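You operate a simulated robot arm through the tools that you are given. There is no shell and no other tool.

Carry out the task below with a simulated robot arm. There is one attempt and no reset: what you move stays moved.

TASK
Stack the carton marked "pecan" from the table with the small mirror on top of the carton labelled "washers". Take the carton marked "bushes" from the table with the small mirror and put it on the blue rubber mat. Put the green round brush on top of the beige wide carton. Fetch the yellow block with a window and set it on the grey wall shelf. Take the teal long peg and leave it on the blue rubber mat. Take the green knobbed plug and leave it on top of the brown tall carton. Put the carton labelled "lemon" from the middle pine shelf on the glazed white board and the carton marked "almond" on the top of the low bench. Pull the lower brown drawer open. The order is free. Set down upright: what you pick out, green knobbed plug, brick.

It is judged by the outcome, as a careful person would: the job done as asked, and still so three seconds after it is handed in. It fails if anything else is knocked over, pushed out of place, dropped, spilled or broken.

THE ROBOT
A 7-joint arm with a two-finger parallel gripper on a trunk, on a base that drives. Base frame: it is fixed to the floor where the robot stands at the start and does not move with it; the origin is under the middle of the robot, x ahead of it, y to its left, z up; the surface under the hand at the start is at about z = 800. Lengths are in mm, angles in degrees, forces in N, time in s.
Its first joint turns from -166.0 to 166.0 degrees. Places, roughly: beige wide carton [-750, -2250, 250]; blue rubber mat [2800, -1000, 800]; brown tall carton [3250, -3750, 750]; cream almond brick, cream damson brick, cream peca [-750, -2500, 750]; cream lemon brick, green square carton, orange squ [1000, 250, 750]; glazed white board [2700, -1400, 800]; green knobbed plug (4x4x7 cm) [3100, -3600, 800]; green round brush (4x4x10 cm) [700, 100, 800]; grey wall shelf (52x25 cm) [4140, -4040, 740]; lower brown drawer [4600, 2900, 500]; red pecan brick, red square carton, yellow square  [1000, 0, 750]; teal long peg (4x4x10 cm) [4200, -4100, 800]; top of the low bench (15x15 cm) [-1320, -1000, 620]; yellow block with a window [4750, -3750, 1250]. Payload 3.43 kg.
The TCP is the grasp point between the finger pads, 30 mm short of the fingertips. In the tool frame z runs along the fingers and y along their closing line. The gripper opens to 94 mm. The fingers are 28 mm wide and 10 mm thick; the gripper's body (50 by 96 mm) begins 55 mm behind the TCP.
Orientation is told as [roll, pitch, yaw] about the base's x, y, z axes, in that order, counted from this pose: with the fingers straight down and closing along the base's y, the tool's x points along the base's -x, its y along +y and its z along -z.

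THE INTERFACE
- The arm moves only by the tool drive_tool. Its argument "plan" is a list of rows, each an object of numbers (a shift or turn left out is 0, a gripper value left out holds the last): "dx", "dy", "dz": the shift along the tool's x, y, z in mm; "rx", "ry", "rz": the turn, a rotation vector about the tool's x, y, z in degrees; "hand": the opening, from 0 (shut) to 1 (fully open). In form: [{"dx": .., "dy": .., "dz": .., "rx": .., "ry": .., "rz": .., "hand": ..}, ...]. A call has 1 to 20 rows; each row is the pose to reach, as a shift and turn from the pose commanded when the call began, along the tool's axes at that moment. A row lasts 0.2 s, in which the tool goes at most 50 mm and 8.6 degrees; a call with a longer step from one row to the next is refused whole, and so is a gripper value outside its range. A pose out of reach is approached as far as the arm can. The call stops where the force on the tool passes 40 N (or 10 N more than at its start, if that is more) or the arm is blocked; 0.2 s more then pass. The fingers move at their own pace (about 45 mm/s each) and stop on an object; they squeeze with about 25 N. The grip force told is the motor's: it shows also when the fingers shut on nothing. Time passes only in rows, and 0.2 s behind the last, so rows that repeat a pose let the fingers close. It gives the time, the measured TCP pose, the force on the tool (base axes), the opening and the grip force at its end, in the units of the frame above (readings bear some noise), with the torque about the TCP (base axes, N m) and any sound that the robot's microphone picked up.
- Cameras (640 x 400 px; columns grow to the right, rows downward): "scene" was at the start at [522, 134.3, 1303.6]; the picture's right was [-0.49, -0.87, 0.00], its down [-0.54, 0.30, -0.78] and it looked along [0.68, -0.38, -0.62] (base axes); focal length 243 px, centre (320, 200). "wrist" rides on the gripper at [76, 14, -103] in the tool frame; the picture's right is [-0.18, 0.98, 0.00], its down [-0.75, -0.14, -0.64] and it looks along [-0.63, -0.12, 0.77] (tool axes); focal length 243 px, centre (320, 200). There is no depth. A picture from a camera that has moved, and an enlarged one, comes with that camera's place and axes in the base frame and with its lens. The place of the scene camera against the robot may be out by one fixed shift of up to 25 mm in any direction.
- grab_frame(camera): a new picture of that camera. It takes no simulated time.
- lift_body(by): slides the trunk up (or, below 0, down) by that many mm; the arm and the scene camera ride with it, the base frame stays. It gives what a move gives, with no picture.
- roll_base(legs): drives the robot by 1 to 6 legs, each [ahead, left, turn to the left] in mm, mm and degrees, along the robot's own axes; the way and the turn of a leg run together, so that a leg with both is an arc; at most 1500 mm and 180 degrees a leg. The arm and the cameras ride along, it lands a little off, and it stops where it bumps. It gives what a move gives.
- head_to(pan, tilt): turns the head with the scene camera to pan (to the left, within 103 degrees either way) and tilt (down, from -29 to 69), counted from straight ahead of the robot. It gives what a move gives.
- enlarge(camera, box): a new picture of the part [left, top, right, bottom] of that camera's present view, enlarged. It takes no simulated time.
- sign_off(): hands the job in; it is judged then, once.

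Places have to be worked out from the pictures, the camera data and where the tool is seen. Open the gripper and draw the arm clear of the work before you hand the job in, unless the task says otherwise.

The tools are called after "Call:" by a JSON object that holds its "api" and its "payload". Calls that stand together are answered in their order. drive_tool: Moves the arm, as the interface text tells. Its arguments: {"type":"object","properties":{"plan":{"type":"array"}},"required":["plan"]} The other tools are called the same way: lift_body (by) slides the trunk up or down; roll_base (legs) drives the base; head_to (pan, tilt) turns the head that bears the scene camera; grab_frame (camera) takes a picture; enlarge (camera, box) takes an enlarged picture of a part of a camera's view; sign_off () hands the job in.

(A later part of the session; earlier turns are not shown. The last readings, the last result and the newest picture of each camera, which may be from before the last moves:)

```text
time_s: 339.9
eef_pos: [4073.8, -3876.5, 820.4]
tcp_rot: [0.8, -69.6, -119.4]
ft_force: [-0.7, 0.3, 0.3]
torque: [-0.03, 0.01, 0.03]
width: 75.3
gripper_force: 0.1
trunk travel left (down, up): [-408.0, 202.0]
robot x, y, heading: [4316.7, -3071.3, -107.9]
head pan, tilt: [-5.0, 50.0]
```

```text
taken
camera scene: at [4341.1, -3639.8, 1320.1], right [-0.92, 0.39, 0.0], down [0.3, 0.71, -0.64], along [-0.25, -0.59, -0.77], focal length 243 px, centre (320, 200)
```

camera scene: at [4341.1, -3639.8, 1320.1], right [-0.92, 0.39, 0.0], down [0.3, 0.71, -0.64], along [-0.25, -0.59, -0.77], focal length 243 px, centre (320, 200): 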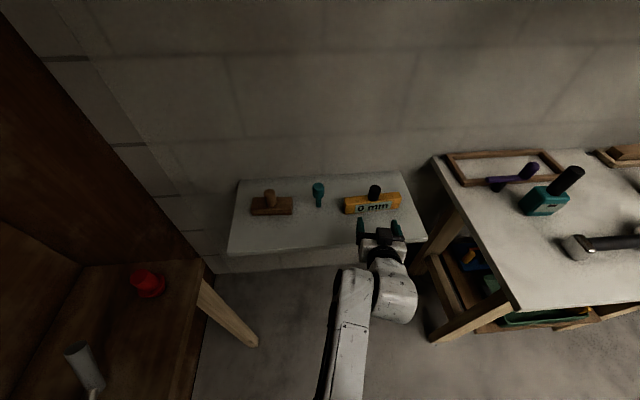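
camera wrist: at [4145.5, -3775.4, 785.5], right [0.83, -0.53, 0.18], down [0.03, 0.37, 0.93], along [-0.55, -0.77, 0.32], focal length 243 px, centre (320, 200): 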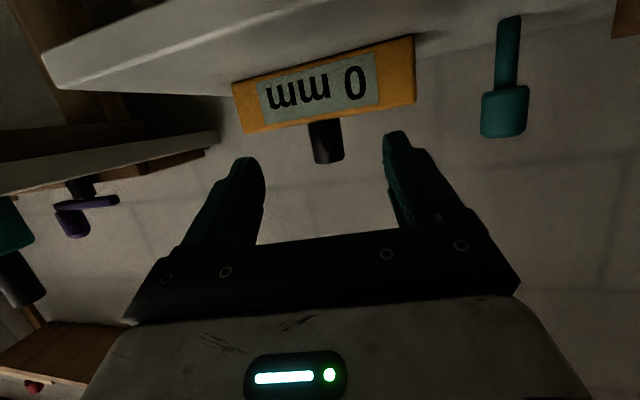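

The yellow block stands on the grey shelf. The teal peg next to it is my next item; I enlarge it in the wrist view to measure.

Call:
{"api": "enlarge", "payload": {"camera": "wrist", "box": [430, 0, 600, 150]}}

Call:
{"api": "enlarge", "payload": {"camera": "scene", "box": [230, 160, 430, 280]}}

```text
2.67 times, centred on (515, 75) of wrist
camera zoom: at [4145.5, -3775.4, 785.5], right [0.83, -0.53, 0.18], down [0.03, 0.37, 0.93], along [-0.55, -0.77, 0.32], focal length 647 px, centre (-200, 533)
```

zoom: 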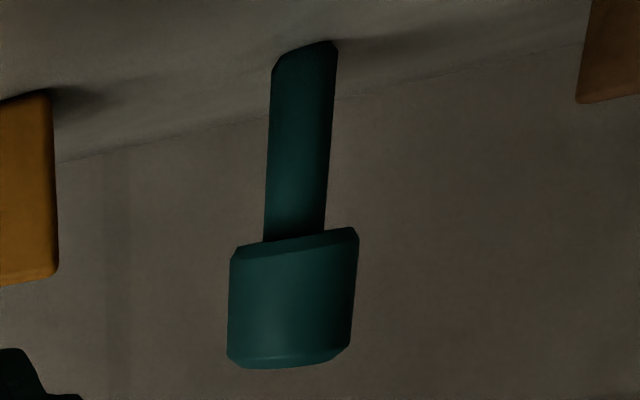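

```text
3.20 times, centred on (330, 220) of scene
camera zoom: at [4341.1, -3639.8, 1320.1], right [-0.92, 0.39, 0.0], down [0.3, 0.71, -0.64], along [-0.25, -0.59, -0.77], focal length 777 px, centre (288, 136)
```

zoom: 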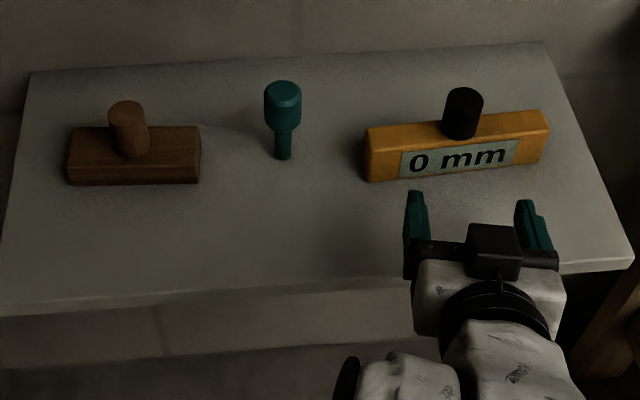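

Both cameras agree on the peg: axis [4159,-4047], head Ø40 from z≈793 to 833 on a thin stem. I shift left to line up in front of it with the opening at 60 mm.

Call:
{"api": "drive_tool", "payload": {"plan": [{"dx": 1, "dy": 25, "dz": 0, "hand": 0.66}, {"dx": 2.5, "dy": 60, "dz": 0}, {"dx": 4, "dy": 95, "dz": -0.5}, {"dx": 6, "dy": 130, "dz": -0.7}, {"dx": 7.2, "dy": 158, "dz": -0.9}, {"dx": 7.2, "dy": 158, "dz": -0.9}]}}

Call:
{"api": "grab_frame", "payload": {"camera": "wrist"}}

Call:
{"api": "enlarge", "payload": {"camera": "wrist", "box": [220, 60, 420, 200]}}

```text
time_s: 341.4
eef_pos: [4215.8, -3948.7, 816.2]
tcp_rot: [0.8, -69.6, -119.4]
ft_force: [-0.2, -0.4, -0.1]
torque: [-0.02, 0.0, 0.0]
width: 62.0
gripper_force: 0.0
trunk travel left (down, up): [-408.0, 202.0]
robot x, y, heading: [4313.4, -3065.1, -107.8]
head pan, tilt: [-5.0, 50.0]
```

```text
taken
camera wrist: at [4287.4, -3848.7, 779.9], right [0.83, -0.53, 0.18], down [0.03, 0.37, 0.93], along [-0.55, -0.77, 0.32], focal length 243 px, centre (320, 200)
```

wrist: 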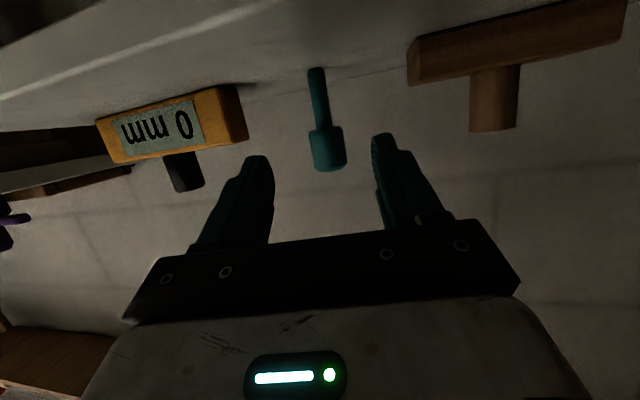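

```text
2.86 times, centred on (320, 130) of wrist
camera zoom: at [4287.4, -3848.7, 779.9], right [0.83, -0.53, 0.18], down [0.03, 0.37, 0.93], along [-0.55, -0.77, 0.32], focal length 693 px, centre (320, 400)
```

zoom: 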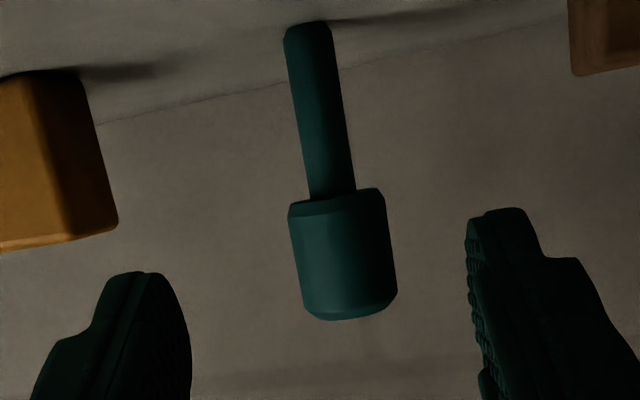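

Peg axis refined to [4159.5,-4054.5]; it lies 120 mm ahead, 3 mm left. I approach slowly and close.

Call:
{"api": "drive_tool", "payload": {"plan": [{"dx": -5, "dy": 1.5, "dz": 12}, {"dx": -12, "dy": 3, "dz": 32}, {"dx": -20, "dy": 3, "dz": 55}, {"dx": -28, "dy": 3, "dz": 78}, {"dx": -35, "dy": 3, "dz": 98}, {"dx": -40, "dy": 3, "dz": 113.2}, {"dx": -40, "dy": 3, "dz": 113.2}]}}

Call:
{"api": "grab_frame", "payload": {"camera": "wrist"}}

```text
time_s: 342.9
eef_pos: [4159.6, -4056.3, 812.7]
tcp_rot: [1.0, -69.8, -119.4]
ft_force: [-0.1, 0.9, -1.0]
torque: [-0.01, 0.01, 0.0]
width: 62.0
gripper_force: 0.1
trunk travel left (down, up): [-408.0, 202.0]
robot x, y, heading: [4313.0, -3071.4, -107.9]
head pan, tilt: [-5.0, 50.0]
```

```text
taken
camera wrist: at [4231.5, -3955.5, 777.9], right [0.83, -0.53, 0.18], down [0.03, 0.37, 0.93], along [-0.55, -0.77, 0.32], focal length 243 px, centre (320, 200)
```

wrist: 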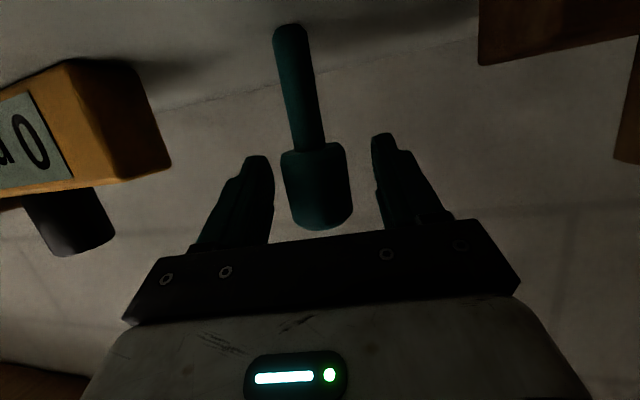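

Call:
{"api": "drive_tool", "payload": {"plan": [{"hand": 0.5}, {"hand": 0.4}, {"hand": 0}, {"hand": 0}, {"hand": 0}, {"hand": 0}, {"hand": 0}]}}

Call:
{"api": "drive_tool", "payload": {"plan": [{"dx": -1.9, "dz": -0.7}, {"dx": -4.7, "dz": -1.7}, {"dx": -9.4, "dz": -3.5}, {"dx": -15, "dz": -5.6}, {"dx": -22.5, "dz": -8.4}, {"dx": -31, "dz": -11.5}, {"dx": -39.4, "dz": -14.6}, {"dx": -45, "dz": -16.7}, {"dx": -46.9, "dz": -17.4}, {"dx": -46.9, "dz": -17.4}]}}

Call:
{"api": "grab_frame", "payload": {"camera": "wrist"}}

```text
time_s: 344.6
eef_pos: [4159.6, -4055.6, 813.1]
tcp_rot: [1.0, -69.6, -119.4]
ft_force: [-1.2, -0.4, 0.1]
torque: [0.02, 0.0, -0.02]
width: 36.4
gripper_force: 25.4
trunk travel left (down, up): [-408.0, 202.0]
robot x, y, heading: [4318.6, -3068.5, -107.9]
head pan, tilt: [-5.0, 50.0]
```

```text
time_s: 346.8
eef_pos: [4158.3, -4056.3, 863.9]
tcp_rot: [0.8, -69.6, -119.4]
ft_force: [0.9, -0.6, -0.7]
torque: [-0.03, -0.01, 0.0]
width: 37.0
gripper_force: 25.2
trunk travel left (down, up): [-408.0, 202.0]
robot x, y, heading: [4316.9, -3071.0, -108.0]
head pan, tilt: [-5.0, 50.0]
```

```text
taken
camera wrist: at [4231.0, -3955.2, 828.6], right [0.83, -0.53, 0.18], down [0.03, 0.37, 0.93], along [-0.55, -0.77, 0.32], focal length 243 px, centre (320, 200)
```

wrist: 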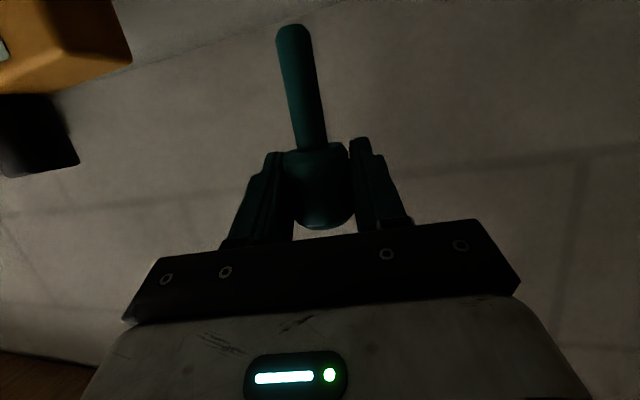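

Peg is held upright. I back away from the shelf, raise the trunk, and pull the arm in for travelling.

Call:
{"api": "roll_base", "payload": {"legs": [[-350, 0, 0]]}}

Call:
{"api": "lift_body", "payload": {"by": 150}}

Call:
{"api": "drive_tool", "payload": {"plan": [{"dx": 1, "dz": -4}, {"dx": 4, "dz": -12}, {"dx": 8, "dz": -24}, {"dx": 13, "dz": -38}, {"dx": 19, "dz": -54}, {"dx": 25, "dz": -70}, {"dx": 31, "dz": -86}, {"dx": 37, "dz": -102}, {"dx": 43, "dz": -118}, {"dx": 49, "dz": -134}, {"dx": 55, "dz": -150}, {"dx": 61, "dz": -166}, {"dx": 66, "dz": -180}, {"dx": 70, "dz": -190}, {"dx": 72, "dz": -195}, {"dx": 72, "dz": -195}]}}

Call:
{"api": "grab_frame", "payload": {"camera": "wrist"}}

```text
time_s: 349.0
eef_pos: [4263.8, -3721.8, 863.2]
tcp_rot: [0.9, -69.5, -119.6]
ft_force: [0.3, 0.7, -0.7]
torque: [0.02, 0.0, 0.02]
width: 36.8
gripper_force: 25.2
trunk travel left (down, up): [-408.0, 202.0]
robot x, y, heading: [4425.8, -2735.1, -108.0]
head pan, tilt: [-5.0, 50.0]
```

```text
time_s: 350.8
eef_pos: [4263.0, -3721.5, 1013.4]
tcp_rot: [1.0, -69.7, -119.6]
ft_force: [-0.3, 0.3, -0.5]
torque: [-0.02, 0.02, -0.01]
width: 36.7
gripper_force: 24.9
trunk travel left (down, up): [-558.0, 52.0]
robot x, y, heading: [4425.0, -2735.2, -108.1]
head pan, tilt: [-5.0, 50.0]
```

```text
time_s: 354.2
eef_pos: [4365.6, -3539.3, 1014.5]
tcp_rot: [0.9, -69.7, -119.6]
ft_force: [0.7, 0.2, 0.4]
torque: [0.0, 0.0, 0.03]
width: 36.5
gripper_force: 25.3
trunk travel left (down, up): [-558.0, 52.0]
robot x, y, heading: [4423.6, -2733.6, -108.1]
head pan, tilt: [-5.0, 50.0]
```

```text
taken
camera wrist: at [4436.4, -3439.0, 979.0], right [0.83, -0.53, 0.18], down [0.04, 0.37, 0.93], along [-0.56, -0.76, 0.32], focal length 243 px, centre (320, 200)
```

wrist: 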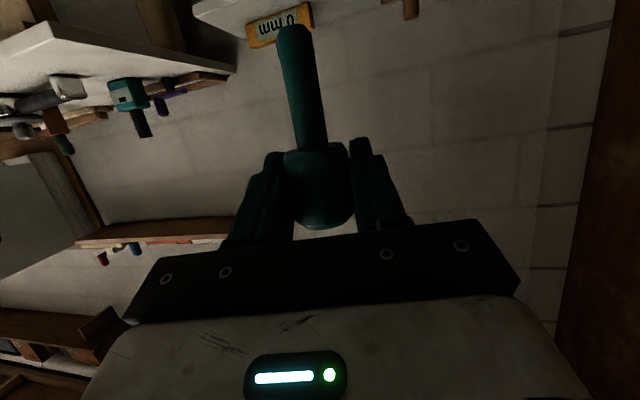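

Now I strafe away from the end wall, turn to face along the room, and drive back through the corridor toward the mat aisle.

Call:
{"api": "roll_base", "payload": {"legs": [[0, -700, 0], [0, 0, 45], [0, 0, 45], [0, -350, 0]]}}

Call:
{"api": "head_to", "payload": {"pan": 0, "tilt": 30}}

Call:
{"api": "roll_base", "payload": {"legs": [[-1170, 0, 0], [-1180, 0, 0]]}}

Call:
{"api": "grab_frame", "payload": {"camera": "scene"}}

Call:
{"api": "grab_frame", "payload": {"camera": "wrist"}}

```text
time_s: 364.0
eef_pos: [4451.6, -2913.7, 1014.0]
tcp_rot: [0.9, -69.6, -29.7]
ft_force: [-0.4, 0.1, -0.7]
torque: [0.02, 0.0, 0.03]
width: 36.5
gripper_force: 25.0
trunk travel left (down, up): [-558.0, 52.0]
robot x, y, heading: [3649.9, -2851.9, -18.1]
head pan, tilt: [-5.0, 50.0]
```

```text
time_s: 364.8
eef_pos: [4452.6, -2913.8, 1014.6]
tcp_rot: [0.9, -69.6, -29.8]
ft_force: [1.0, 0.9, 0.0]
torque: [0.02, 0.02, 0.0]
width: 36.4
gripper_force: 25.0
trunk travel left (down, up): [-558.0, 52.0]
robot x, y, heading: [3649.5, -2850.1, -18.0]
head pan, tilt: [0.0, 30.0]
```

```text
time_s: 376.3
eef_pos: [2216.5, -2190.8, 1013.7]
tcp_rot: [0.9, -69.6, -28.7]
ft_force: [0.9, -0.2, -0.7]
torque: [0.02, 0.02, 0.0]
width: 36.2
gripper_force: 24.9
trunk travel left (down, up): [-558.0, 52.0]
robot x, y, heading: [1412.5, -2140.9, -17.1]
head pan, tilt: [0.0, 30.0]
```

```text
taken
camera scene: at [1983.9, -2132.2, 1499.6], right [-0.3, -0.96, 0.0], down [-0.48, 0.15, -0.87], along [0.83, -0.26, -0.5], focal length 243 px, centre (320, 200)
```

scene: 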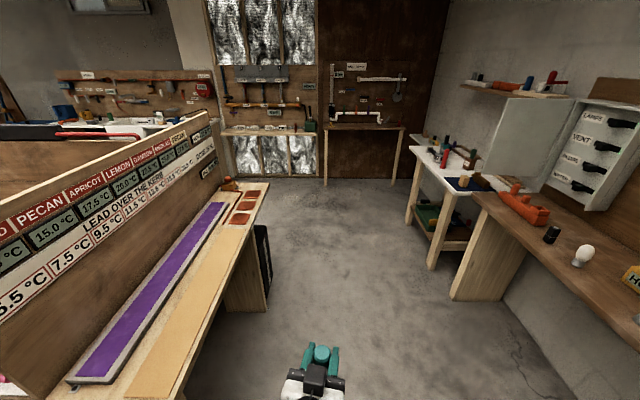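

```text
taken
camera wrist: at [2115.2, -2120.8, 979.0], right [0.52, 0.84, 0.18], down [-0.37, 0.03, 0.93], along [0.77, -0.55, 0.32], focal length 243 px, centre (320, 200)
```

wrist: 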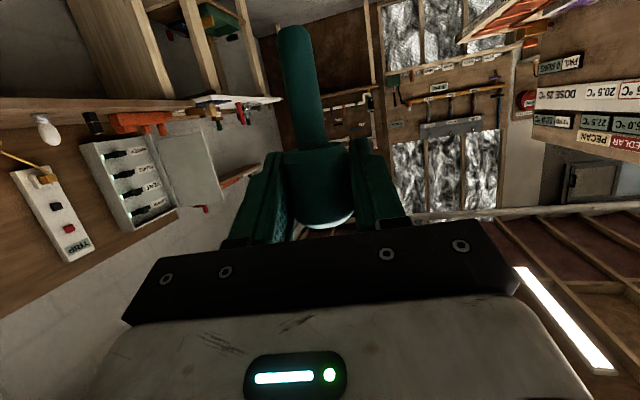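

Before sliding along the table I pull the hand in another 90 mm so nothing overlaps the far table's edge and chart panel.

Call:
{"api": "drive_tool", "payload": {"plan": [{"dx": 1, "dz": -4}, {"dx": 4, "dz": -11}, {"dx": 8, "dz": -21}, {"dx": 12, "dz": -33}, {"dx": 17, "dz": -46}, {"dx": 22, "dz": -59}, {"dx": 26, "dz": -71}, {"dx": 29, "dz": -79}, {"dx": 31, "dz": -84}, {"dx": 31, "dz": -84}]}}

```text
time_s: 378.5
eef_pos: [2136.5, -2147.5, 1014.3]
tcp_rot: [0.9, -69.5, -28.8]
ft_force: [0.8, -0.2, -0.8]
torque: [0.02, 0.01, -0.03]
width: 36.3
gripper_force: 25.5
out of reach, approached as far as the arm can: row 6, 7
trunk travel left (down, up): [-558.0, 52.0]
robot x, y, heading: [1415.6, -2139.4, -17.1]
head pan, tilt: [0.0, 30.0]
```

Clear. I slide left along the aisle to bring the hand in front of the gap between bottle and ring on the mat.

Call:
{"api": "roll_base", "payload": {"legs": [[20, 1335, -1]]}}

Call:
{"api": "lift_body", "payload": {"by": -90}}

Call:
{"api": "head_to", "payload": {"pan": 0, "tilt": 45}}

Call:
{"api": "grab_frame", "payload": {"camera": "scene"}}

Call:
{"api": "grab_frame", "payload": {"camera": "wrist"}}

```text
time_s: 385.2
eef_pos: [2560.2, -894.6, 1013.9]
tcp_rot: [0.9, -69.6, -29.7]
ft_force: [-0.3, 0.0, -0.1]
torque: [0.01, 0.02, 0.01]
width: 36.3
gripper_force: 24.7
trunk travel left (down, up): [-558.0, 52.0]
robot x, y, heading: [1833.6, -881.7, -18.2]
head pan, tilt: [0.0, 30.0]
```

```text
time_s: 386.5
eef_pos: [2558.7, -894.9, 924.5]
tcp_rot: [0.9, -69.7, -29.5]
ft_force: [-0.1, 0.6, 0.0]
torque: [-0.02, 0.06, 0.01]
width: 36.2
gripper_force: 24.7
trunk travel left (down, up): [-468.0, 142.0]
robot x, y, heading: [1835.3, -877.3, -18.1]
head pan, tilt: [0.0, 30.0]
```

```text
time_s: 387.2
eef_pos: [2559.3, -894.9, 924.6]
tcp_rot: [1.0, -69.6, -29.7]
ft_force: [0.2, -0.3, -0.7]
torque: [-0.04, 0.0, 0.0]
width: 36.1
gripper_force: 24.9
trunk travel left (down, up): [-468.0, 142.0]
robot x, y, heading: [1833.0, -877.8, -18.1]
head pan, tilt: [0.0, 45.0]
```

```text
taken
camera scene: at [2397.4, -873.4, 1387.1], right [-0.31, -0.95, 0.0], down [-0.67, 0.22, -0.71], along [0.67, -0.22, -0.71], focal length 243 px, centre (320, 200)
```

scene: 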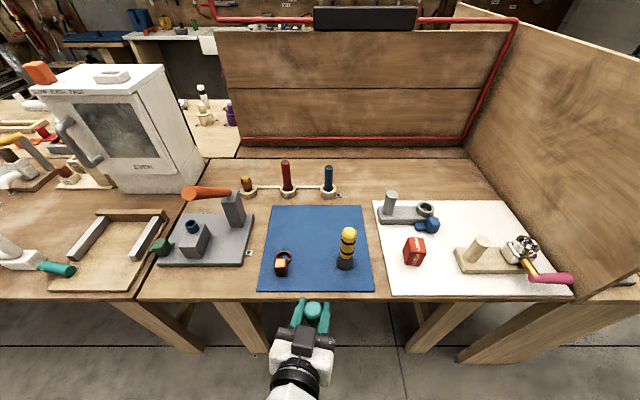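

```text
taken
camera wrist: at [2458.4, -823.5, 889.2], right [0.53, 0.83, 0.18], down [-0.37, 0.04, 0.93], along [0.76, -0.56, 0.32], focal length 243 px, centre (320, 200)
```

wrist: 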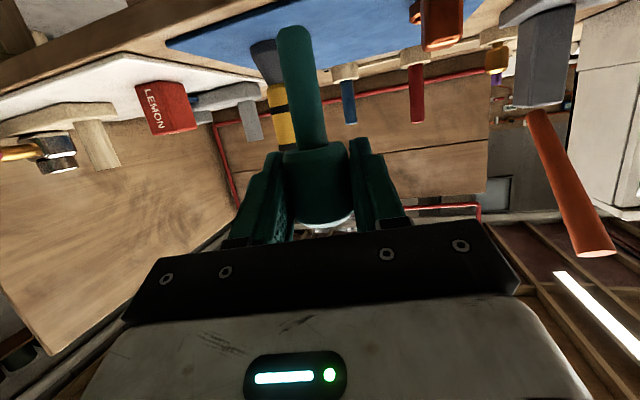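

The gap on the mat between bottle (t≈-132) and ring (t≈+18) is centred near t≈-43; the hand is nearly in line. I drive forward 145 mm and slightly left.

Call:
{"api": "roll_base", "payload": {"legs": [[145, 13, 0]]}}

Call:
{"api": "grab_frame", "payload": {"camera": "scene"}}

Call:
{"api": "enlarge", "payload": {"camera": "scene", "box": [200, 180, 440, 340]}}

Call:
{"api": "grab_frame", "payload": {"camera": "wrist"}}

```text
time_s: 388.6
eef_pos: [2701.1, -928.5, 924.6]
tcp_rot: [0.9, -69.7, -29.7]
ft_force: [-0.2, 0.6, -0.9]
torque: [-0.02, 0.01, 0.02]
width: 36.3
gripper_force: 24.9
trunk travel left (down, up): [-468.0, 142.0]
robot x, y, heading: [1975.9, -910.9, -18.3]
head pan, tilt: [0.0, 45.0]
```

```text
taken
camera scene: at [2540.1, -906.7, 1387.1], right [-0.31, -0.95, 0.0], down [-0.67, 0.22, -0.71], along [0.67, -0.22, -0.71], focal length 243 px, centre (320, 200)
```

scene: 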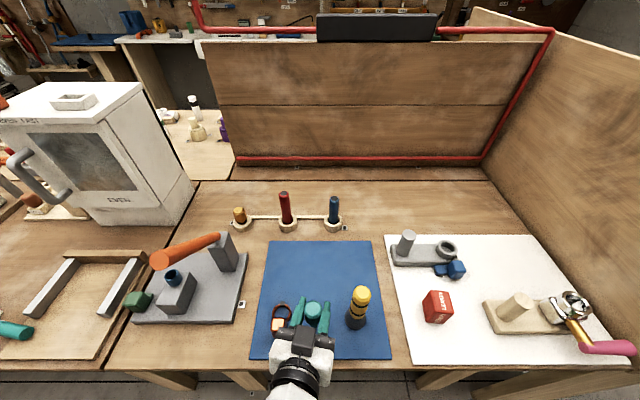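

```text
2.50 times, centred on (320, 260) of scene
camera zoom: at [2540.1, -906.7, 1387.1], right [-0.31, -0.95, 0.0], down [-0.67, 0.22, -0.71], along [0.67, -0.22, -0.71], focal length 607 px, centre (320, 50)
```

zoom: 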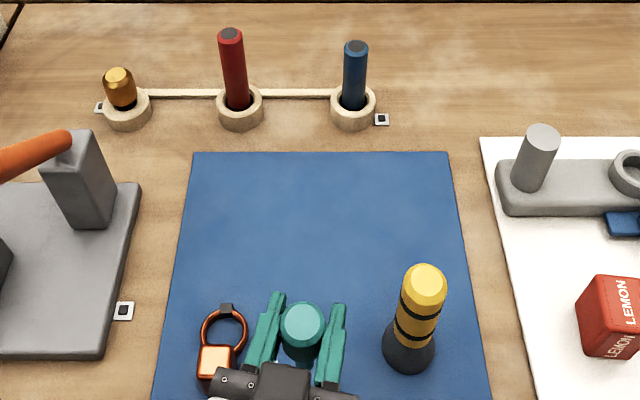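

```text
taken
camera wrist: at [2601.2, -857.0, 889.3], right [0.53, 0.83, 0.18], down [-0.37, 0.04, 0.93], along [0.76, -0.56, 0.32], focal length 243 px, centre (320, 200)
```

wrist: 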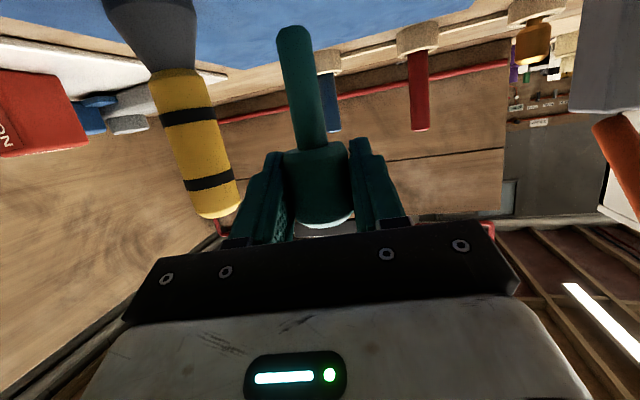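

The hand is at n≈2856, t≈-43 as planned; fingers stay above ring and clear of the bottle. I lower the peg slowly.

Call:
{"api": "drive_tool", "payload": {"plan": [{"dx": 3, "dz": 1.1}, {"dx": 9, "dz": 3.3}, {"dx": 18, "dz": 6.7}, {"dx": 28, "dz": 10.4}, {"dx": 35, "dz": 13}, {"dx": 39, "dz": 14.5}, {"dx": 41, "dz": 15.2}, {"dx": 41, "dz": 15.2}]}}

Call:
{"api": "drive_tool", "payload": {"plan": [{"dx": 1, "dz": 0.4}, {"dx": 2, "dz": 0.75}, {"dx": 3, "dz": 1.1}]}}

```text
time_s: 390.4
eef_pos: [2701.7, -928.5, 880.5]
tcp_rot: [1.0, -69.6, -29.8]
ft_force: [-0.4, 0.7, -0.3]
torque: [0.01, 0.01, -0.01]
width: 36.3
gripper_force: 25.0
trunk travel left (down, up): [-468.0, 142.0]
robot x, y, heading: [1976.9, -910.2, -18.1]
head pan, tilt: [0.0, 45.0]
```

```text
time_s: 391.2
eef_pos: [2701.8, -928.4, 878.7]
tcp_rot: [0.9, -69.9, -29.7]
ft_force: [-2.2, 0.0, 14.7]
torque: [-0.02, 0.19, -0.01]
width: 36.1
gripper_force: 25.1
trunk travel left (down, up): [-468.0, 142.0]
robot x, y, heading: [1977.5, -912.4, -18.2]
head pan, tilt: [0.0, 45.0]
```

Contact at 15 N. I ease up 1 mm and open very gently.

Call:
{"api": "drive_tool", "payload": {"plan": [{"dx": -0.9, "dz": -0.3}, {"dx": -0.9, "dz": -0.3}, {"dx": -0.9, "dz": -0.3, "hand": 0.39}, {"dx": -0.9, "dz": -0.3, "hand": 0.41}, {"dx": -0.9, "dz": -0.3, "hand": 0.43}, {"dx": -0.9, "dz": -0.3, "hand": 0.46}, {"dx": -0.9, "dz": -0.3, "hand": 0.5}, {"dx": -0.9, "dz": -0.3, "hand": 0.54}, {"dx": -0.9, "dz": -0.3, "hand": 0.56}]}}

Call:
{"api": "grab_frame", "payload": {"camera": "wrist"}}

Call:
{"api": "enlarge", "payload": {"camera": "scene", "box": [220, 200, 420, 360]}}

```text
time_s: 393.2
eef_pos: [2700.5, -928.2, 878.2]
tcp_rot: [0.9, -69.7, -29.6]
ft_force: [0.2, -0.1, 0.2]
torque: [0.03, 0.02, -0.03]
width: 52.6
gripper_force: 0.0
trunk travel left (down, up): [-468.0, 142.0]
robot x, y, heading: [1976.6, -909.0, -18.1]
head pan, tilt: [0.0, 45.0]
```

```text
taken
camera wrist: at [2601.6, -856.9, 843.3], right [0.53, 0.83, 0.18], down [-0.37, 0.04, 0.93], along [0.76, -0.56, 0.32], focal length 243 px, centre (320, 200)
```

wrist: 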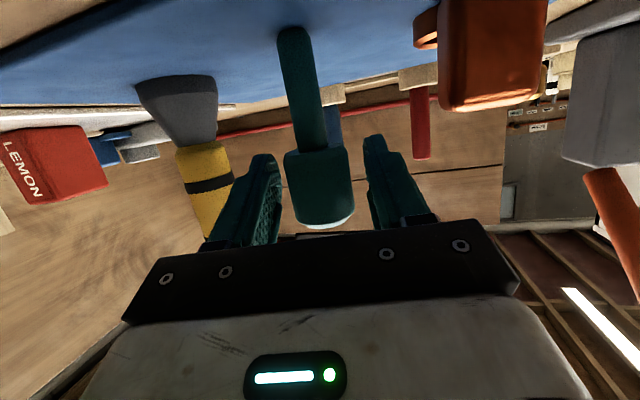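

```text
2.50 times, centred on (320, 280) of scene
camera zoom: at [2540.2, -906.8, 1387.1], right [-0.31, -0.95, 0.0], down [-0.67, 0.22, -0.71], along [0.67, -0.22, -0.71], focal length 607 px, centre (320, 0)
```

zoom: 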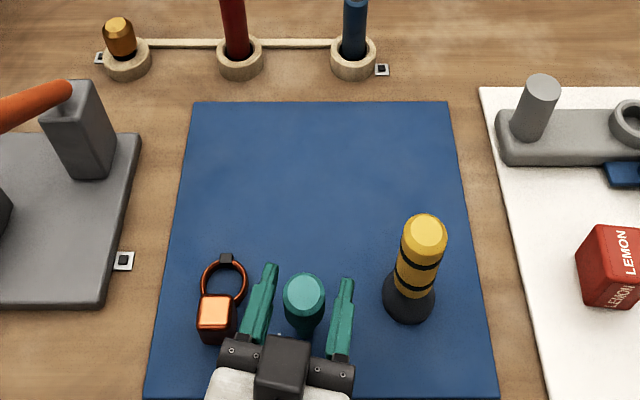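

The peg stands freely on the mat. I open slightly more and reverse the base along the finger direction so the fingers slide clear of it.

Call:
{"api": "drive_tool", "payload": {"plan": [{"hand": 0.62}, {"hand": 0.68}, {"hand": 0.68}]}}

Call:
{"api": "roll_base", "payload": {"legs": [[-118, 24, 0]]}}

Call:
{"api": "grab_frame", "payload": {"camera": "scene"}}

Call:
{"api": "grab_frame", "payload": {"camera": "wrist"}}

```text
time_s: 394.0
eef_pos: [2702.0, -928.0, 877.3]
tcp_rot: [0.9, -69.5, -29.7]
ft_force: [-0.3, -0.3, 0.8]
torque: [-0.01, 0.04, 0.01]
width: 63.9
gripper_force: 0.0
trunk travel left (down, up): [-468.0, 142.0]
robot x, y, heading: [1980.1, -916.9, -18.3]
head pan, tilt: [0.0, 45.0]
```

```text
time_s: 395.2
eef_pos: [2596.4, -869.0, 877.0]
tcp_rot: [0.9, -69.7, -29.7]
ft_force: [-0.1, 1.0, 0.2]
torque: [-0.03, -0.01, 0.04]
width: 63.7
gripper_force: 0.2
trunk travel left (down, up): [-468.0, 142.0]
robot x, y, heading: [1872.9, -851.8, -18.0]
head pan, tilt: [0.0, 45.0]
```

```text
taken
camera scene: at [2435.0, -847.2, 1387.0], right [-0.31, -0.95, 0.0], down [-0.67, 0.22, -0.71], along [0.67, -0.22, -0.71], focal length 243 px, centre (320, 200)
```

scene: 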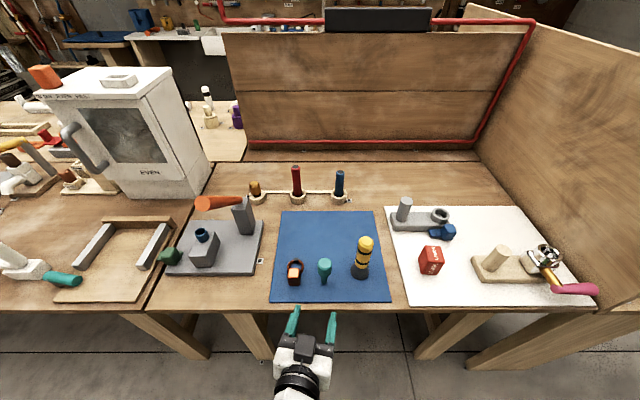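

```text
taken
camera wrist: at [2496.2, -797.3, 843.2], right [0.53, 0.83, 0.18], down [-0.37, 0.04, 0.93], along [0.76, -0.56, 0.32], focal length 243 px, centre (320, 200)
```

wrist: 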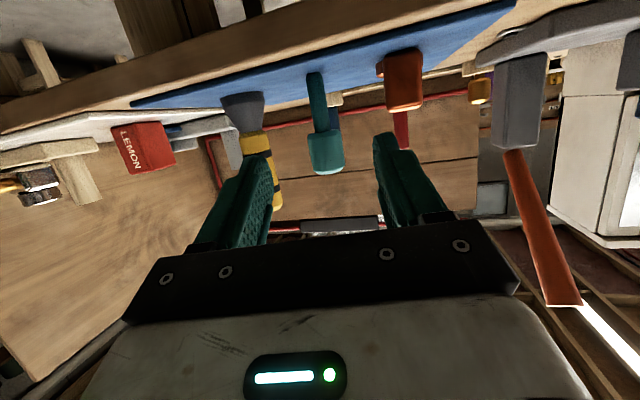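

The peg stands on the mat. Now BUSHES on the mirror table: I back off, return via the corridor, and raise the trunk for travelling.

Call:
{"api": "roll_base", "payload": {"legs": [[-60, 0, 0], [0, -1350, 0]]}}

Call:
{"api": "lift_body", "payload": {"by": 140}}

Call:
{"api": "roll_base", "payload": {"legs": [[-1150, -36, 0], [-1135, -36, 0]]}}

Call:
{"api": "head_to", "payload": {"pan": 60, "tilt": 25}}

Call:
{"api": "grab_frame", "payload": {"camera": "scene"}}

```text
time_s: 402.5
eef_pos: [2119.0, -2128.8, 878.7]
tcp_rot: [0.9, -69.5, -30.0]
ft_force: [0.1, -0.6, 1.1]
torque: [0.0, -0.01, 0.05]
width: 63.9
gripper_force: 0.1
trunk travel left (down, up): [-468.0, 142.0]
robot x, y, heading: [1393.5, -2104.9, -18.3]
head pan, tilt: [0.0, 45.0]
```

```text
time_s: 404.2
eef_pos: [2118.1, -2128.4, 1019.5]
tcp_rot: [0.9, -69.6, -30.1]
ft_force: [0.7, 0.6, -0.8]
torque: [0.01, 0.0, 0.04]
width: 64.0
gripper_force: 0.1
trunk travel left (down, up): [-608.0, 2.0]
robot x, y, heading: [1394.3, -2105.7, -18.6]
head pan, tilt: [0.0, 45.0]
```

```text
time_s: 415.4
eef_pos: [-70.4, -1469.3, 1018.0]
tcp_rot: [0.9, -69.6, -30.0]
ft_force: [0.5, -0.8, -0.4]
torque: [0.03, 0.01, 0.0]
width: 64.1
gripper_force: 0.0
trunk travel left (down, up): [-608.0, 2.0]
robot x, y, heading: [-794.2, -1446.6, -18.3]
head pan, tilt: [0.0, 45.0]
```

```text
time_s: 416.7
eef_pos: [-70.9, -1470.3, 1018.4]
tcp_rot: [0.9, -69.5, -29.9]
ft_force: [0.8, -0.8, 0.4]
torque: [-0.03, 0.01, -0.01]
width: 63.8
gripper_force: 0.1
trunk travel left (down, up): [-608.0, 2.0]
robot x, y, heading: [-795.2, -1452.3, -18.1]
head pan, tilt: [60.0, 25.0]
```

```text
taken
camera scene: at [-240.0, -1361.1, 1557.6], right [0.66, -0.75, 0.0], down [-0.32, -0.28, -0.91], along [0.68, 0.6, -0.42], focal length 243 px, centre (320, 200)
```

scene: 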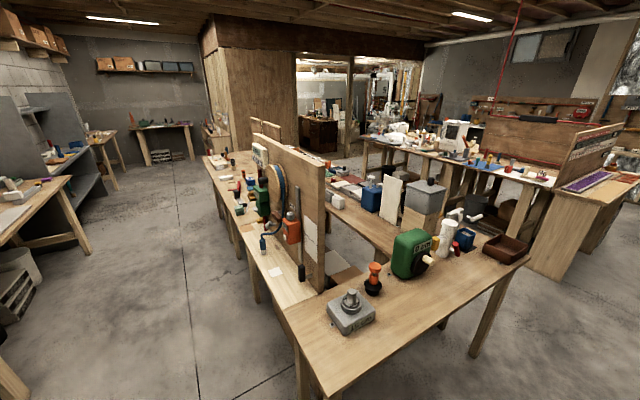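

The aisle along the mirror table is free. I turn left 90° and drive along it to my first working place.

Call:
{"api": "roll_base", "payload": {"legs": [[0, 0, 45], [0, 0, 45], [1030, -85, 0], [1030, -80, 0]]}}

Call:
{"api": "head_to", "payload": {"pan": -40, "tilt": 35}}

Call:
{"api": "grab_frame", "payload": {"camera": "scene"}}

```text
time_s: 431.1
eef_pos: [35.7, 1177.1, 1018.2]
tcp_rot: [0.9, -69.6, 60.0]
ft_force: [0.4, -0.6, 0.8]
torque: [-0.01, 0.01, 0.01]
width: 64.0
gripper_force: 0.0
trunk travel left (down, up): [-608.0, 2.0]
robot x, y, heading: [15.8, 451.6, 71.7]
head pan, tilt: [60.0, 25.0]
```

```text
time_s: 432.9
eef_pos: [35.3, 1177.4, 1017.3]
tcp_rot: [0.9, -69.6, 60.2]
ft_force: [-0.3, 0.3, -0.5]
torque: [0.03, 0.02, 0.01]
width: 63.9
gripper_force: 0.0
trunk travel left (down, up): [-608.0, 2.0]
robot x, y, heading: [16.1, 451.8, 71.9]
head pan, tilt: [-40.0, 35.0]
```

```text
taken
camera scene: at [48.9, 961.8, 1541.9], right [0.53, -0.85, 0.0], down [-0.49, -0.3, -0.82], along [0.7, 0.43, -0.57], focal length 243 px, centre (320, 200)
```

scene: 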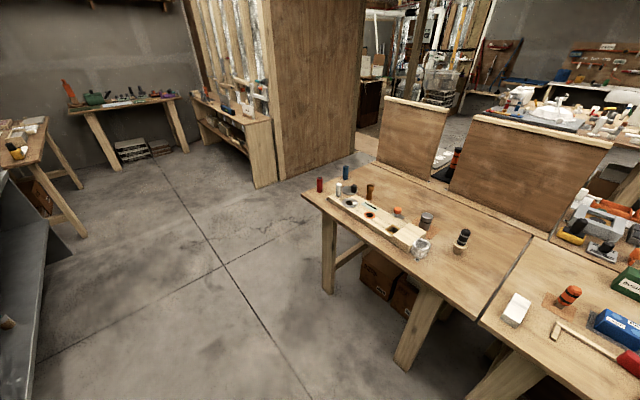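

Call:
{"api": "roll_base", "payload": {"legs": [[0, 0, -45], [0, 0, -45]]}}

Call:
{"api": "head_to", "payload": {"pan": -10, "tilt": 45}}

Call:
{"api": "grab_frame", "payload": {"camera": "scene"}}

Call:
{"api": "grab_frame", "payload": {"camera": "wrist"}}

```text
time_s: 437.4
eef_pos: [740.6, 436.5, 1019.0]
tcp_rot: [0.9, -69.6, -29.7]
ft_force: [0.8, 0.3, -0.7]
torque: [0.01, 0.03, 0.02]
width: 63.9
gripper_force: 0.1
trunk travel left (down, up): [-608.0, 2.0]
robot x, y, heading: [12.8, 453.5, -18.1]
head pan, tilt: [-40.0, 35.0]
```

```text
time_s: 438.4
eef_pos: [739.6, 435.8, 1017.9]
tcp_rot: [0.9, -69.7, -29.8]
ft_force: [-0.4, 0.4, -0.9]
torque: [0.01, 0.01, -0.03]
width: 63.6
gripper_force: 0.1
trunk travel left (down, up): [-608.0, 2.0]
robot x, y, heading: [14.4, 453.9, -17.9]
head pan, tilt: [-10.0, 45.0]
```

```text
taken
camera scene: at [572.8, 444.4, 1527.1], right [-0.47, -0.88, 0.0], down [-0.62, 0.33, -0.71], along [0.62, -0.33, -0.71], focal length 243 px, centre (320, 200)
```

scene: 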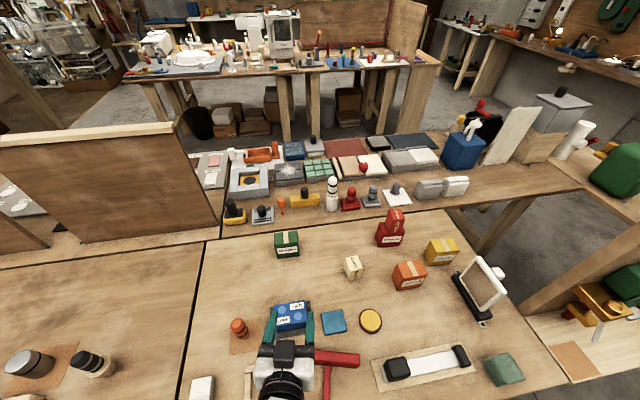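

```text
taken
camera wrist: at [639.7, 507.5, 983.3], right [0.53, 0.83, 0.18], down [-0.37, 0.04, 0.93], along [0.76, -0.56, 0.32], focal length 243 px, centre (320, 200)
```

wrist: 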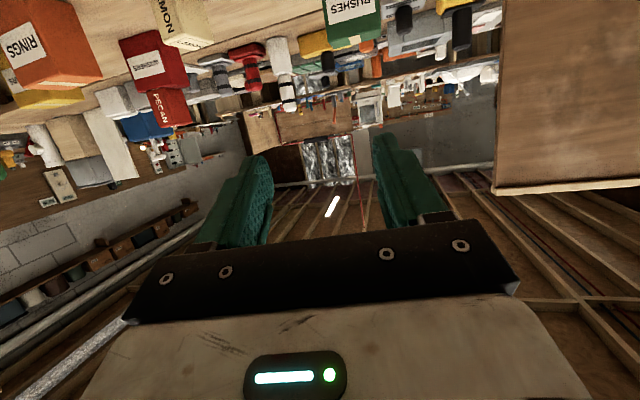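

The stack of PECAN on WASHERS is still fine, and BUSHES is in front. I drive forward 130 mm and then bring the tool vertical above BUSHES.

Call:
{"api": "roll_base", "payload": {"legs": [[130, 0, 0]]}}

Call:
{"api": "drive_tool", "payload": {"plan": [{"dx": -4, "dy": 3, "dz": 15, "ry": 5.8, "hand": 1}, {"dx": -8, "dy": 7, "dz": 30, "ry": 11.6}, {"dx": -12, "dy": 10, "dz": 45, "ry": 17.4}, {"dx": -16, "dy": 13, "dz": 61, "ry": 23.2}, {"dx": -20, "dy": 16, "dz": 76, "ry": 29}, {"dx": -24, "dy": 20, "dz": 91, "ry": 34.8}, {"dx": -28, "dy": 23, "dz": 106, "ry": 40.6}, {"dx": -32, "dy": 26, "dz": 121, "ry": 46.4}, {"dx": -36, "dy": 29, "dz": 136, "ry": 52.2}, {"dx": -40, "dy": 33, "dz": 152, "ry": 58}, {"dx": -44, "dy": 36, "dz": 167, "ry": 63.8}, {"dx": -48.4, "dy": 39.3, "dz": 181.8, "ry": 69.6}, {"dx": -48.4, "dy": 39.3, "dz": 181.8, "ry": 69.6}]}}

Call:
{"api": "grab_frame", "payload": {"camera": "wrist"}}

Call:
{"api": "grab_frame", "payload": {"camera": "scene"}}

```text
time_s: 439.6
eef_pos: [863.7, 394.9, 1019.4]
tcp_rot: [0.9, -69.5, -29.8]
ft_force: [-0.2, -0.2, -0.1]
torque: [0.04, -0.01, 0.01]
width: 63.8
gripper_force: 0.1
trunk travel left (down, up): [-608.0, 2.0]
robot x, y, heading: [135.9, 413.5, -18.1]
head pan, tilt: [-10.0, 45.0]
```

```text
time_s: 442.4
eef_pos: [1047.9, 337.6, 1002.2]
tcp_rot: [0.3, 0.0, -28.9]
ft_force: [0.1, 0.9, 0.4]
torque: [0.03, 0.0, 0.01]
width: 94.1
gripper_force: 0.1
trunk travel left (down, up): [-608.0, 2.0]
robot x, y, heading: [141.6, 410.8, -18.0]
head pan, tilt: [-10.0, 45.0]
```

```text
taken
camera wrist: at [987.7, 386.3, 1105.0], right [0.64, 0.77, 0.01], down [0.59, -0.49, 0.64], along [0.5, -0.4, -0.77], focal length 243 px, centre (320, 200)
```

wrist: 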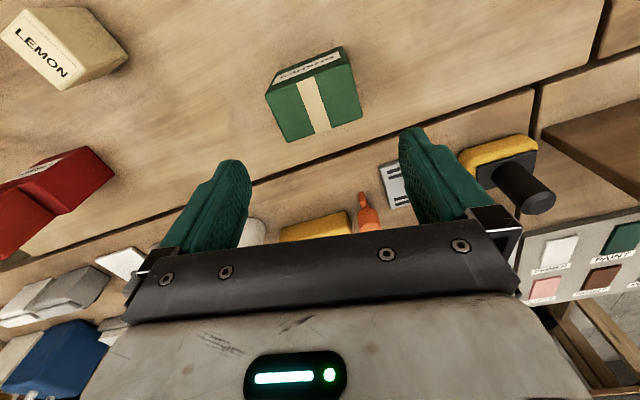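

```text
taken
camera scene: at [697.0, 402.9, 1527.0], right [-0.47, -0.88, 0.0], down [-0.62, 0.33, -0.71], along [0.62, -0.33, -0.71], focal length 243 px, centre (320, 200)
```

scene: 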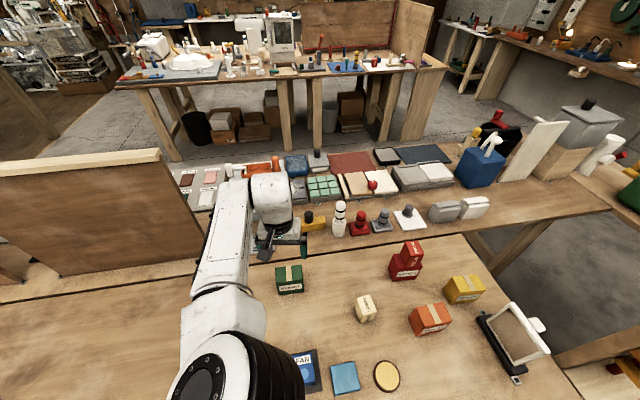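

Tool is vertical above BUSHES. To grip across its narrow side I turn the hand about -80° (fingers closing along the table depth) and look again.

Call:
{"api": "drive_tool", "payload": {"plan": [{"rz": 8}, {"rz": 16}, {"rz": 24}, {"rz": 32}, {"rz": 40}, {"rz": 48}, {"rz": 56}, {"rz": 64}, {"rz": 72}, {"rz": 80}, {"rz": 80}]}}

Call:
{"api": "grab_frame", "payload": {"camera": "wrist"}}

Call:
{"api": "enlarge", "payload": {"camera": "wrist", "box": [230, 20, 410, 160]}}

```text
time_s: 444.8
eef_pos: [1046.3, 338.6, 1001.1]
tcp_rot: [0.1, 0.3, -109.1]
ft_force: [0.8, 0.4, 0.5]
torque: [-0.01, 0.04, 0.02]
width: 94.2
gripper_force: 0.0
trunk travel left (down, up): [-608.0, 2.0]
robot x, y, heading: [139.6, 411.6, -18.1]
head pan, tilt: [-10.0, 45.0]
```

```text
taken
camera wrist: at [1085.4, 404.8, 1103.9], right [0.87, -0.49, 0.0], down [-0.38, -0.67, 0.64], along [-0.32, -0.55, -0.77], focal length 243 px, centre (320, 200)
```

wrist: 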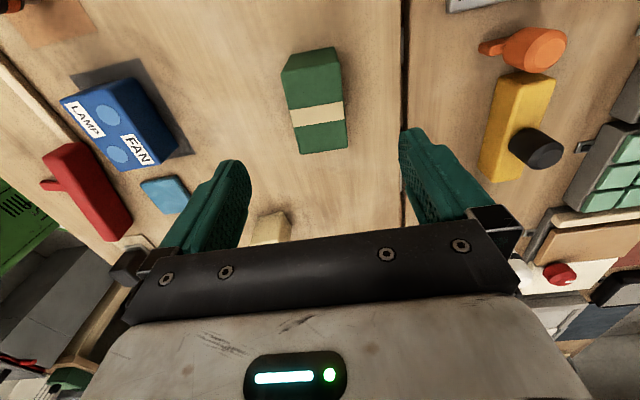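

```text
2.86 times, centred on (320, 90) of wrist
camera zoom: at [1085.4, 404.8, 1103.9], right [0.87, -0.49, 0.0], down [-0.38, -0.67, 0.64], along [-0.32, -0.55, -0.77], focal length 693 px, centre (320, 514)
```

zoom: 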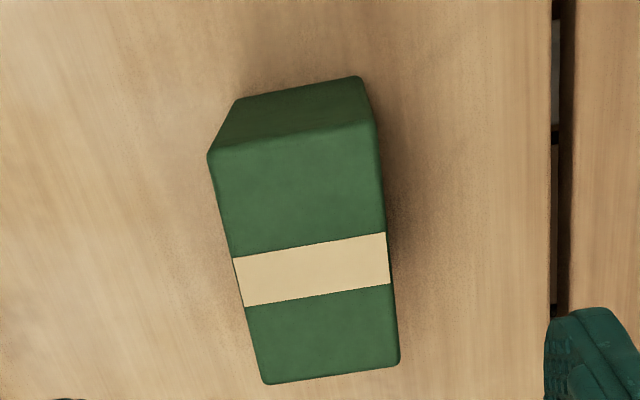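

BUSHES is 5.6 mm ahead and 3.5 mm right of the hand, rotated ~1.6°. I descend to z≈840, close and test-lift slowly.

Call:
{"api": "drive_tool", "payload": {"plan": [{"dx": -3, "dy": -2, "dz": 25, "rz": 1}, {"dx": -5.6, "dy": -3.5, "dz": 65, "rz": 1.6}, {"dx": -5.6, "dy": -3.5, "dz": 100, "rz": 1.6}, {"dx": -5.6, "dy": -3.5, "dz": 130, "rz": 1.6}, {"dx": -5.6, "dy": -3.5, "dz": 150, "rz": 1.6}, {"dx": -5.6, "dy": -3.5, "dz": 161, "rz": 1.6}, {"dx": -5.6, "dy": -3.5, "dz": 161, "rz": 1.6}]}}

Call:
{"api": "grab_frame", "payload": {"camera": "wrist"}}

Call:
{"api": "drive_tool", "payload": {"plan": [{"hand": 0}, {"hand": 0}, {"hand": 0}, {"hand": 0}, {"hand": 0}, {"hand": 0}, {"dz": -2, "hand": 0}, {"dz": -5, "hand": 0}, {"dz": -10, "hand": 0}, {"dz": -16, "hand": 0}, {"dz": -24, "hand": 0}, {"dz": -30, "hand": 0}]}}

Call:
{"api": "grab_frame", "payload": {"camera": "wrist"}}

```text
time_s: 446.4
eef_pos: [1042.5, 335.9, 839.1]
tcp_rot: [0.1, 0.3, -110.5]
ft_force: [-0.3, 0.6, -0.1]
torque: [0.0, 0.02, 0.04]
width: 94.1
gripper_force: 0.1
trunk travel left (down, up): [-608.0, 2.0]
robot x, y, heading: [139.8, 409.9, -18.0]
head pan, tilt: [-10.0, 45.0]
```

```text
taken
camera wrist: at [1082.2, 400.1, 943.0], right [0.86, -0.52, 0.0], down [-0.4, -0.66, 0.64], along [-0.33, -0.55, -0.77], focal length 243 px, centre (320, 200)
```

wrist: 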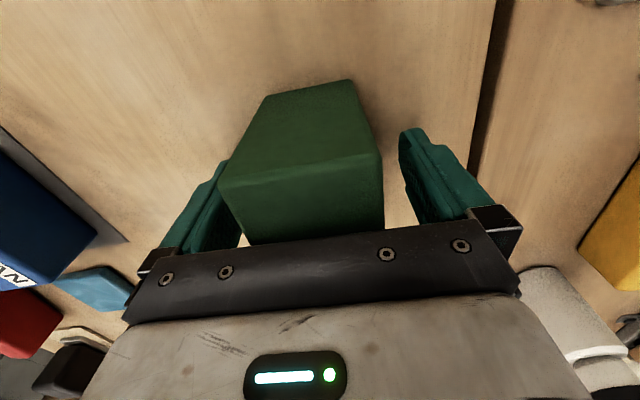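

```text
time_s: 449.0
eef_pos: [1041.5, 334.8, 869.3]
tcp_rot: [0.2, 0.3, -110.6]
ft_force: [-0.4, -0.4, -0.7]
torque: [0.01, 0.0, -0.07]
width: 54.0
gripper_force: 24.5
trunk travel left (down, up): [-608.0, 2.0]
robot x, y, heading: [140.2, 413.6, -18.3]
head pan, tilt: [-10.0, 45.0]
```

```text
taken
camera wrist: at [1082.0, 400.3, 973.3], right [0.86, -0.52, 0.0], down [-0.4, -0.66, 0.64], along [-0.33, -0.55, -0.77], focal length 243 px, centre (320, 200)
```

wrist: 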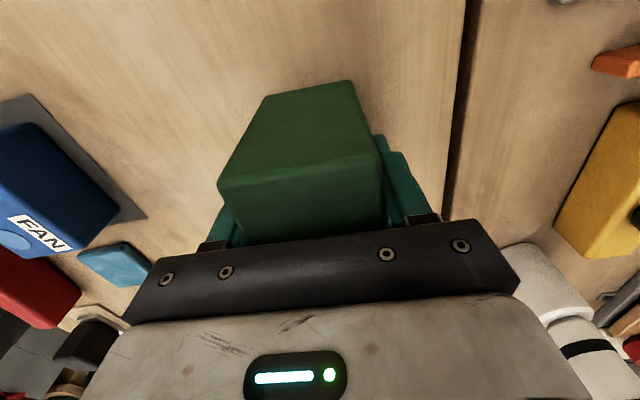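

BUSHES is gripped (54 mm) and lifting. I raise it, back away from the table, and pull the arm in gently.

Call:
{"api": "drive_tool", "payload": {"plan": [{"dz": -5}, {"dz": -14}, {"dz": -26}, {"dz": -40}, {"dz": -56}, {"dz": -72}, {"dz": -88}, {"dz": -104}, {"dz": -120}, {"dz": -134}, {"dz": -144}, {"dz": -149}, {"dz": -150}]}}

Call:
{"api": "roll_base", "payload": {"legs": [[-130, 0, 0]]}}

Call:
{"api": "grab_frame", "payload": {"camera": "wrist"}}

```text
time_s: 451.8
eef_pos: [1040.3, 334.8, 1020.5]
tcp_rot: [0.1, 0.4, -110.5]
ft_force: [-0.5, 0.2, 0.0]
torque: [0.0, 0.01, -0.02]
width: 54.0
gripper_force: 25.1
trunk travel left (down, up): [-608.0, 2.0]
robot x, y, heading: [142.4, 412.5, -18.1]
head pan, tilt: [-10.0, 45.0]
```

```text
time_s: 453.1
eef_pos: [919.5, 375.1, 1018.6]
tcp_rot: [0.1, 0.2, -110.5]
ft_force: [-0.5, 0.2, -0.8]
torque: [0.0, 0.01, 0.02]
width: 54.1
gripper_force: 25.0
trunk travel left (down, up): [-608.0, 2.0]
robot x, y, heading: [17.5, 453.1, -18.1]
head pan, tilt: [-10.0, 45.0]
```

```text
taken
camera wrist: at [958.7, 440.1, 1122.8], right [0.86, -0.52, 0.0], down [-0.4, -0.66, 0.64], along [-0.33, -0.55, -0.77], focal length 243 px, centre (320, 200)
```

wrist: 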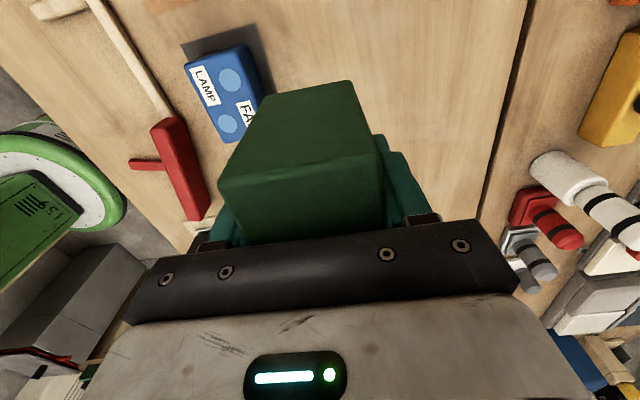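

Call:
{"api": "drive_tool", "payload": {"plan": [{"dy": -4}, {"dy": -12}, {"dx": -1, "dy": -24}, {"dx": -1.5, "dy": -38}, {"dx": -2, "dy": -53}, {"dx": -3, "dy": -68}, {"dx": -3.5, "dy": -83}, {"dx": -4, "dy": -98}, {"dx": -5, "dy": -113}, {"dx": -5.5, "dy": -128}, {"dx": -6, "dy": -142}, {"dx": -6.5, "dy": -154}, {"dx": -7, "dy": -163}, {"dx": -7, "dy": -168}, {"dx": -7, "dy": -170}, {"dx": -7, "dy": -170}]}}

Call:
{"api": "roll_base", "payload": {"legs": [[0, 0, 45], [0, 0, 45]]}}

Call:
{"api": "grab_frame", "payload": {"camera": "wrist"}}

```text
time_s: 456.5
eef_pos: [756.6, 427.5, 1020.0]
tcp_rot: [0.2, 0.4, -110.4]
ft_force: [0.0, 0.4, -0.7]
torque: [-0.01, 0.0, 0.02]
width: 53.9
gripper_force: 25.3
trunk travel left (down, up): [-608.0, 2.0]
robot x, y, heading: [15.2, 450.1, -18.0]
head pan, tilt: [-10.0, 45.0]
```

```text
time_s: 461.1
eef_pos: [36.6, 1193.5, 1020.1]
tcp_rot: [0.0, 0.3, -20.2]
ft_force: [-0.2, 1.0, -1.1]
torque: [0.02, 0.04, -0.01]
width: 54.1
gripper_force: 25.0
trunk travel left (down, up): [-608.0, 2.0]
robot x, y, heading: [14.5, 453.0, 72.1]
head pan, tilt: [-10.0, 45.0]
```

```text
taken
camera wrist: at [-28.5, 1232.9, 1122.4], right [0.51, 0.86, 0.0], down [0.66, -0.39, 0.64], along [0.55, -0.33, -0.77], focal length 243 px, centre (320, 200)
```

wrist: 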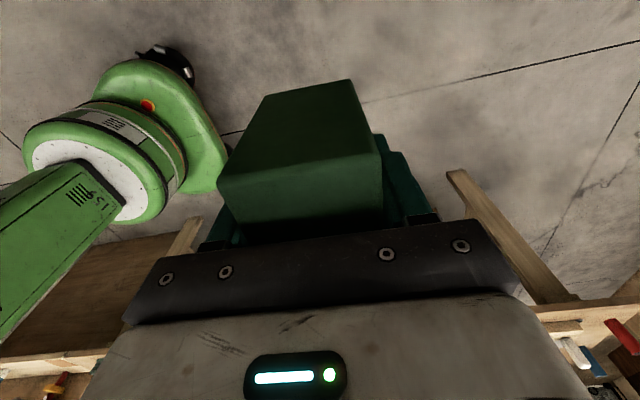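

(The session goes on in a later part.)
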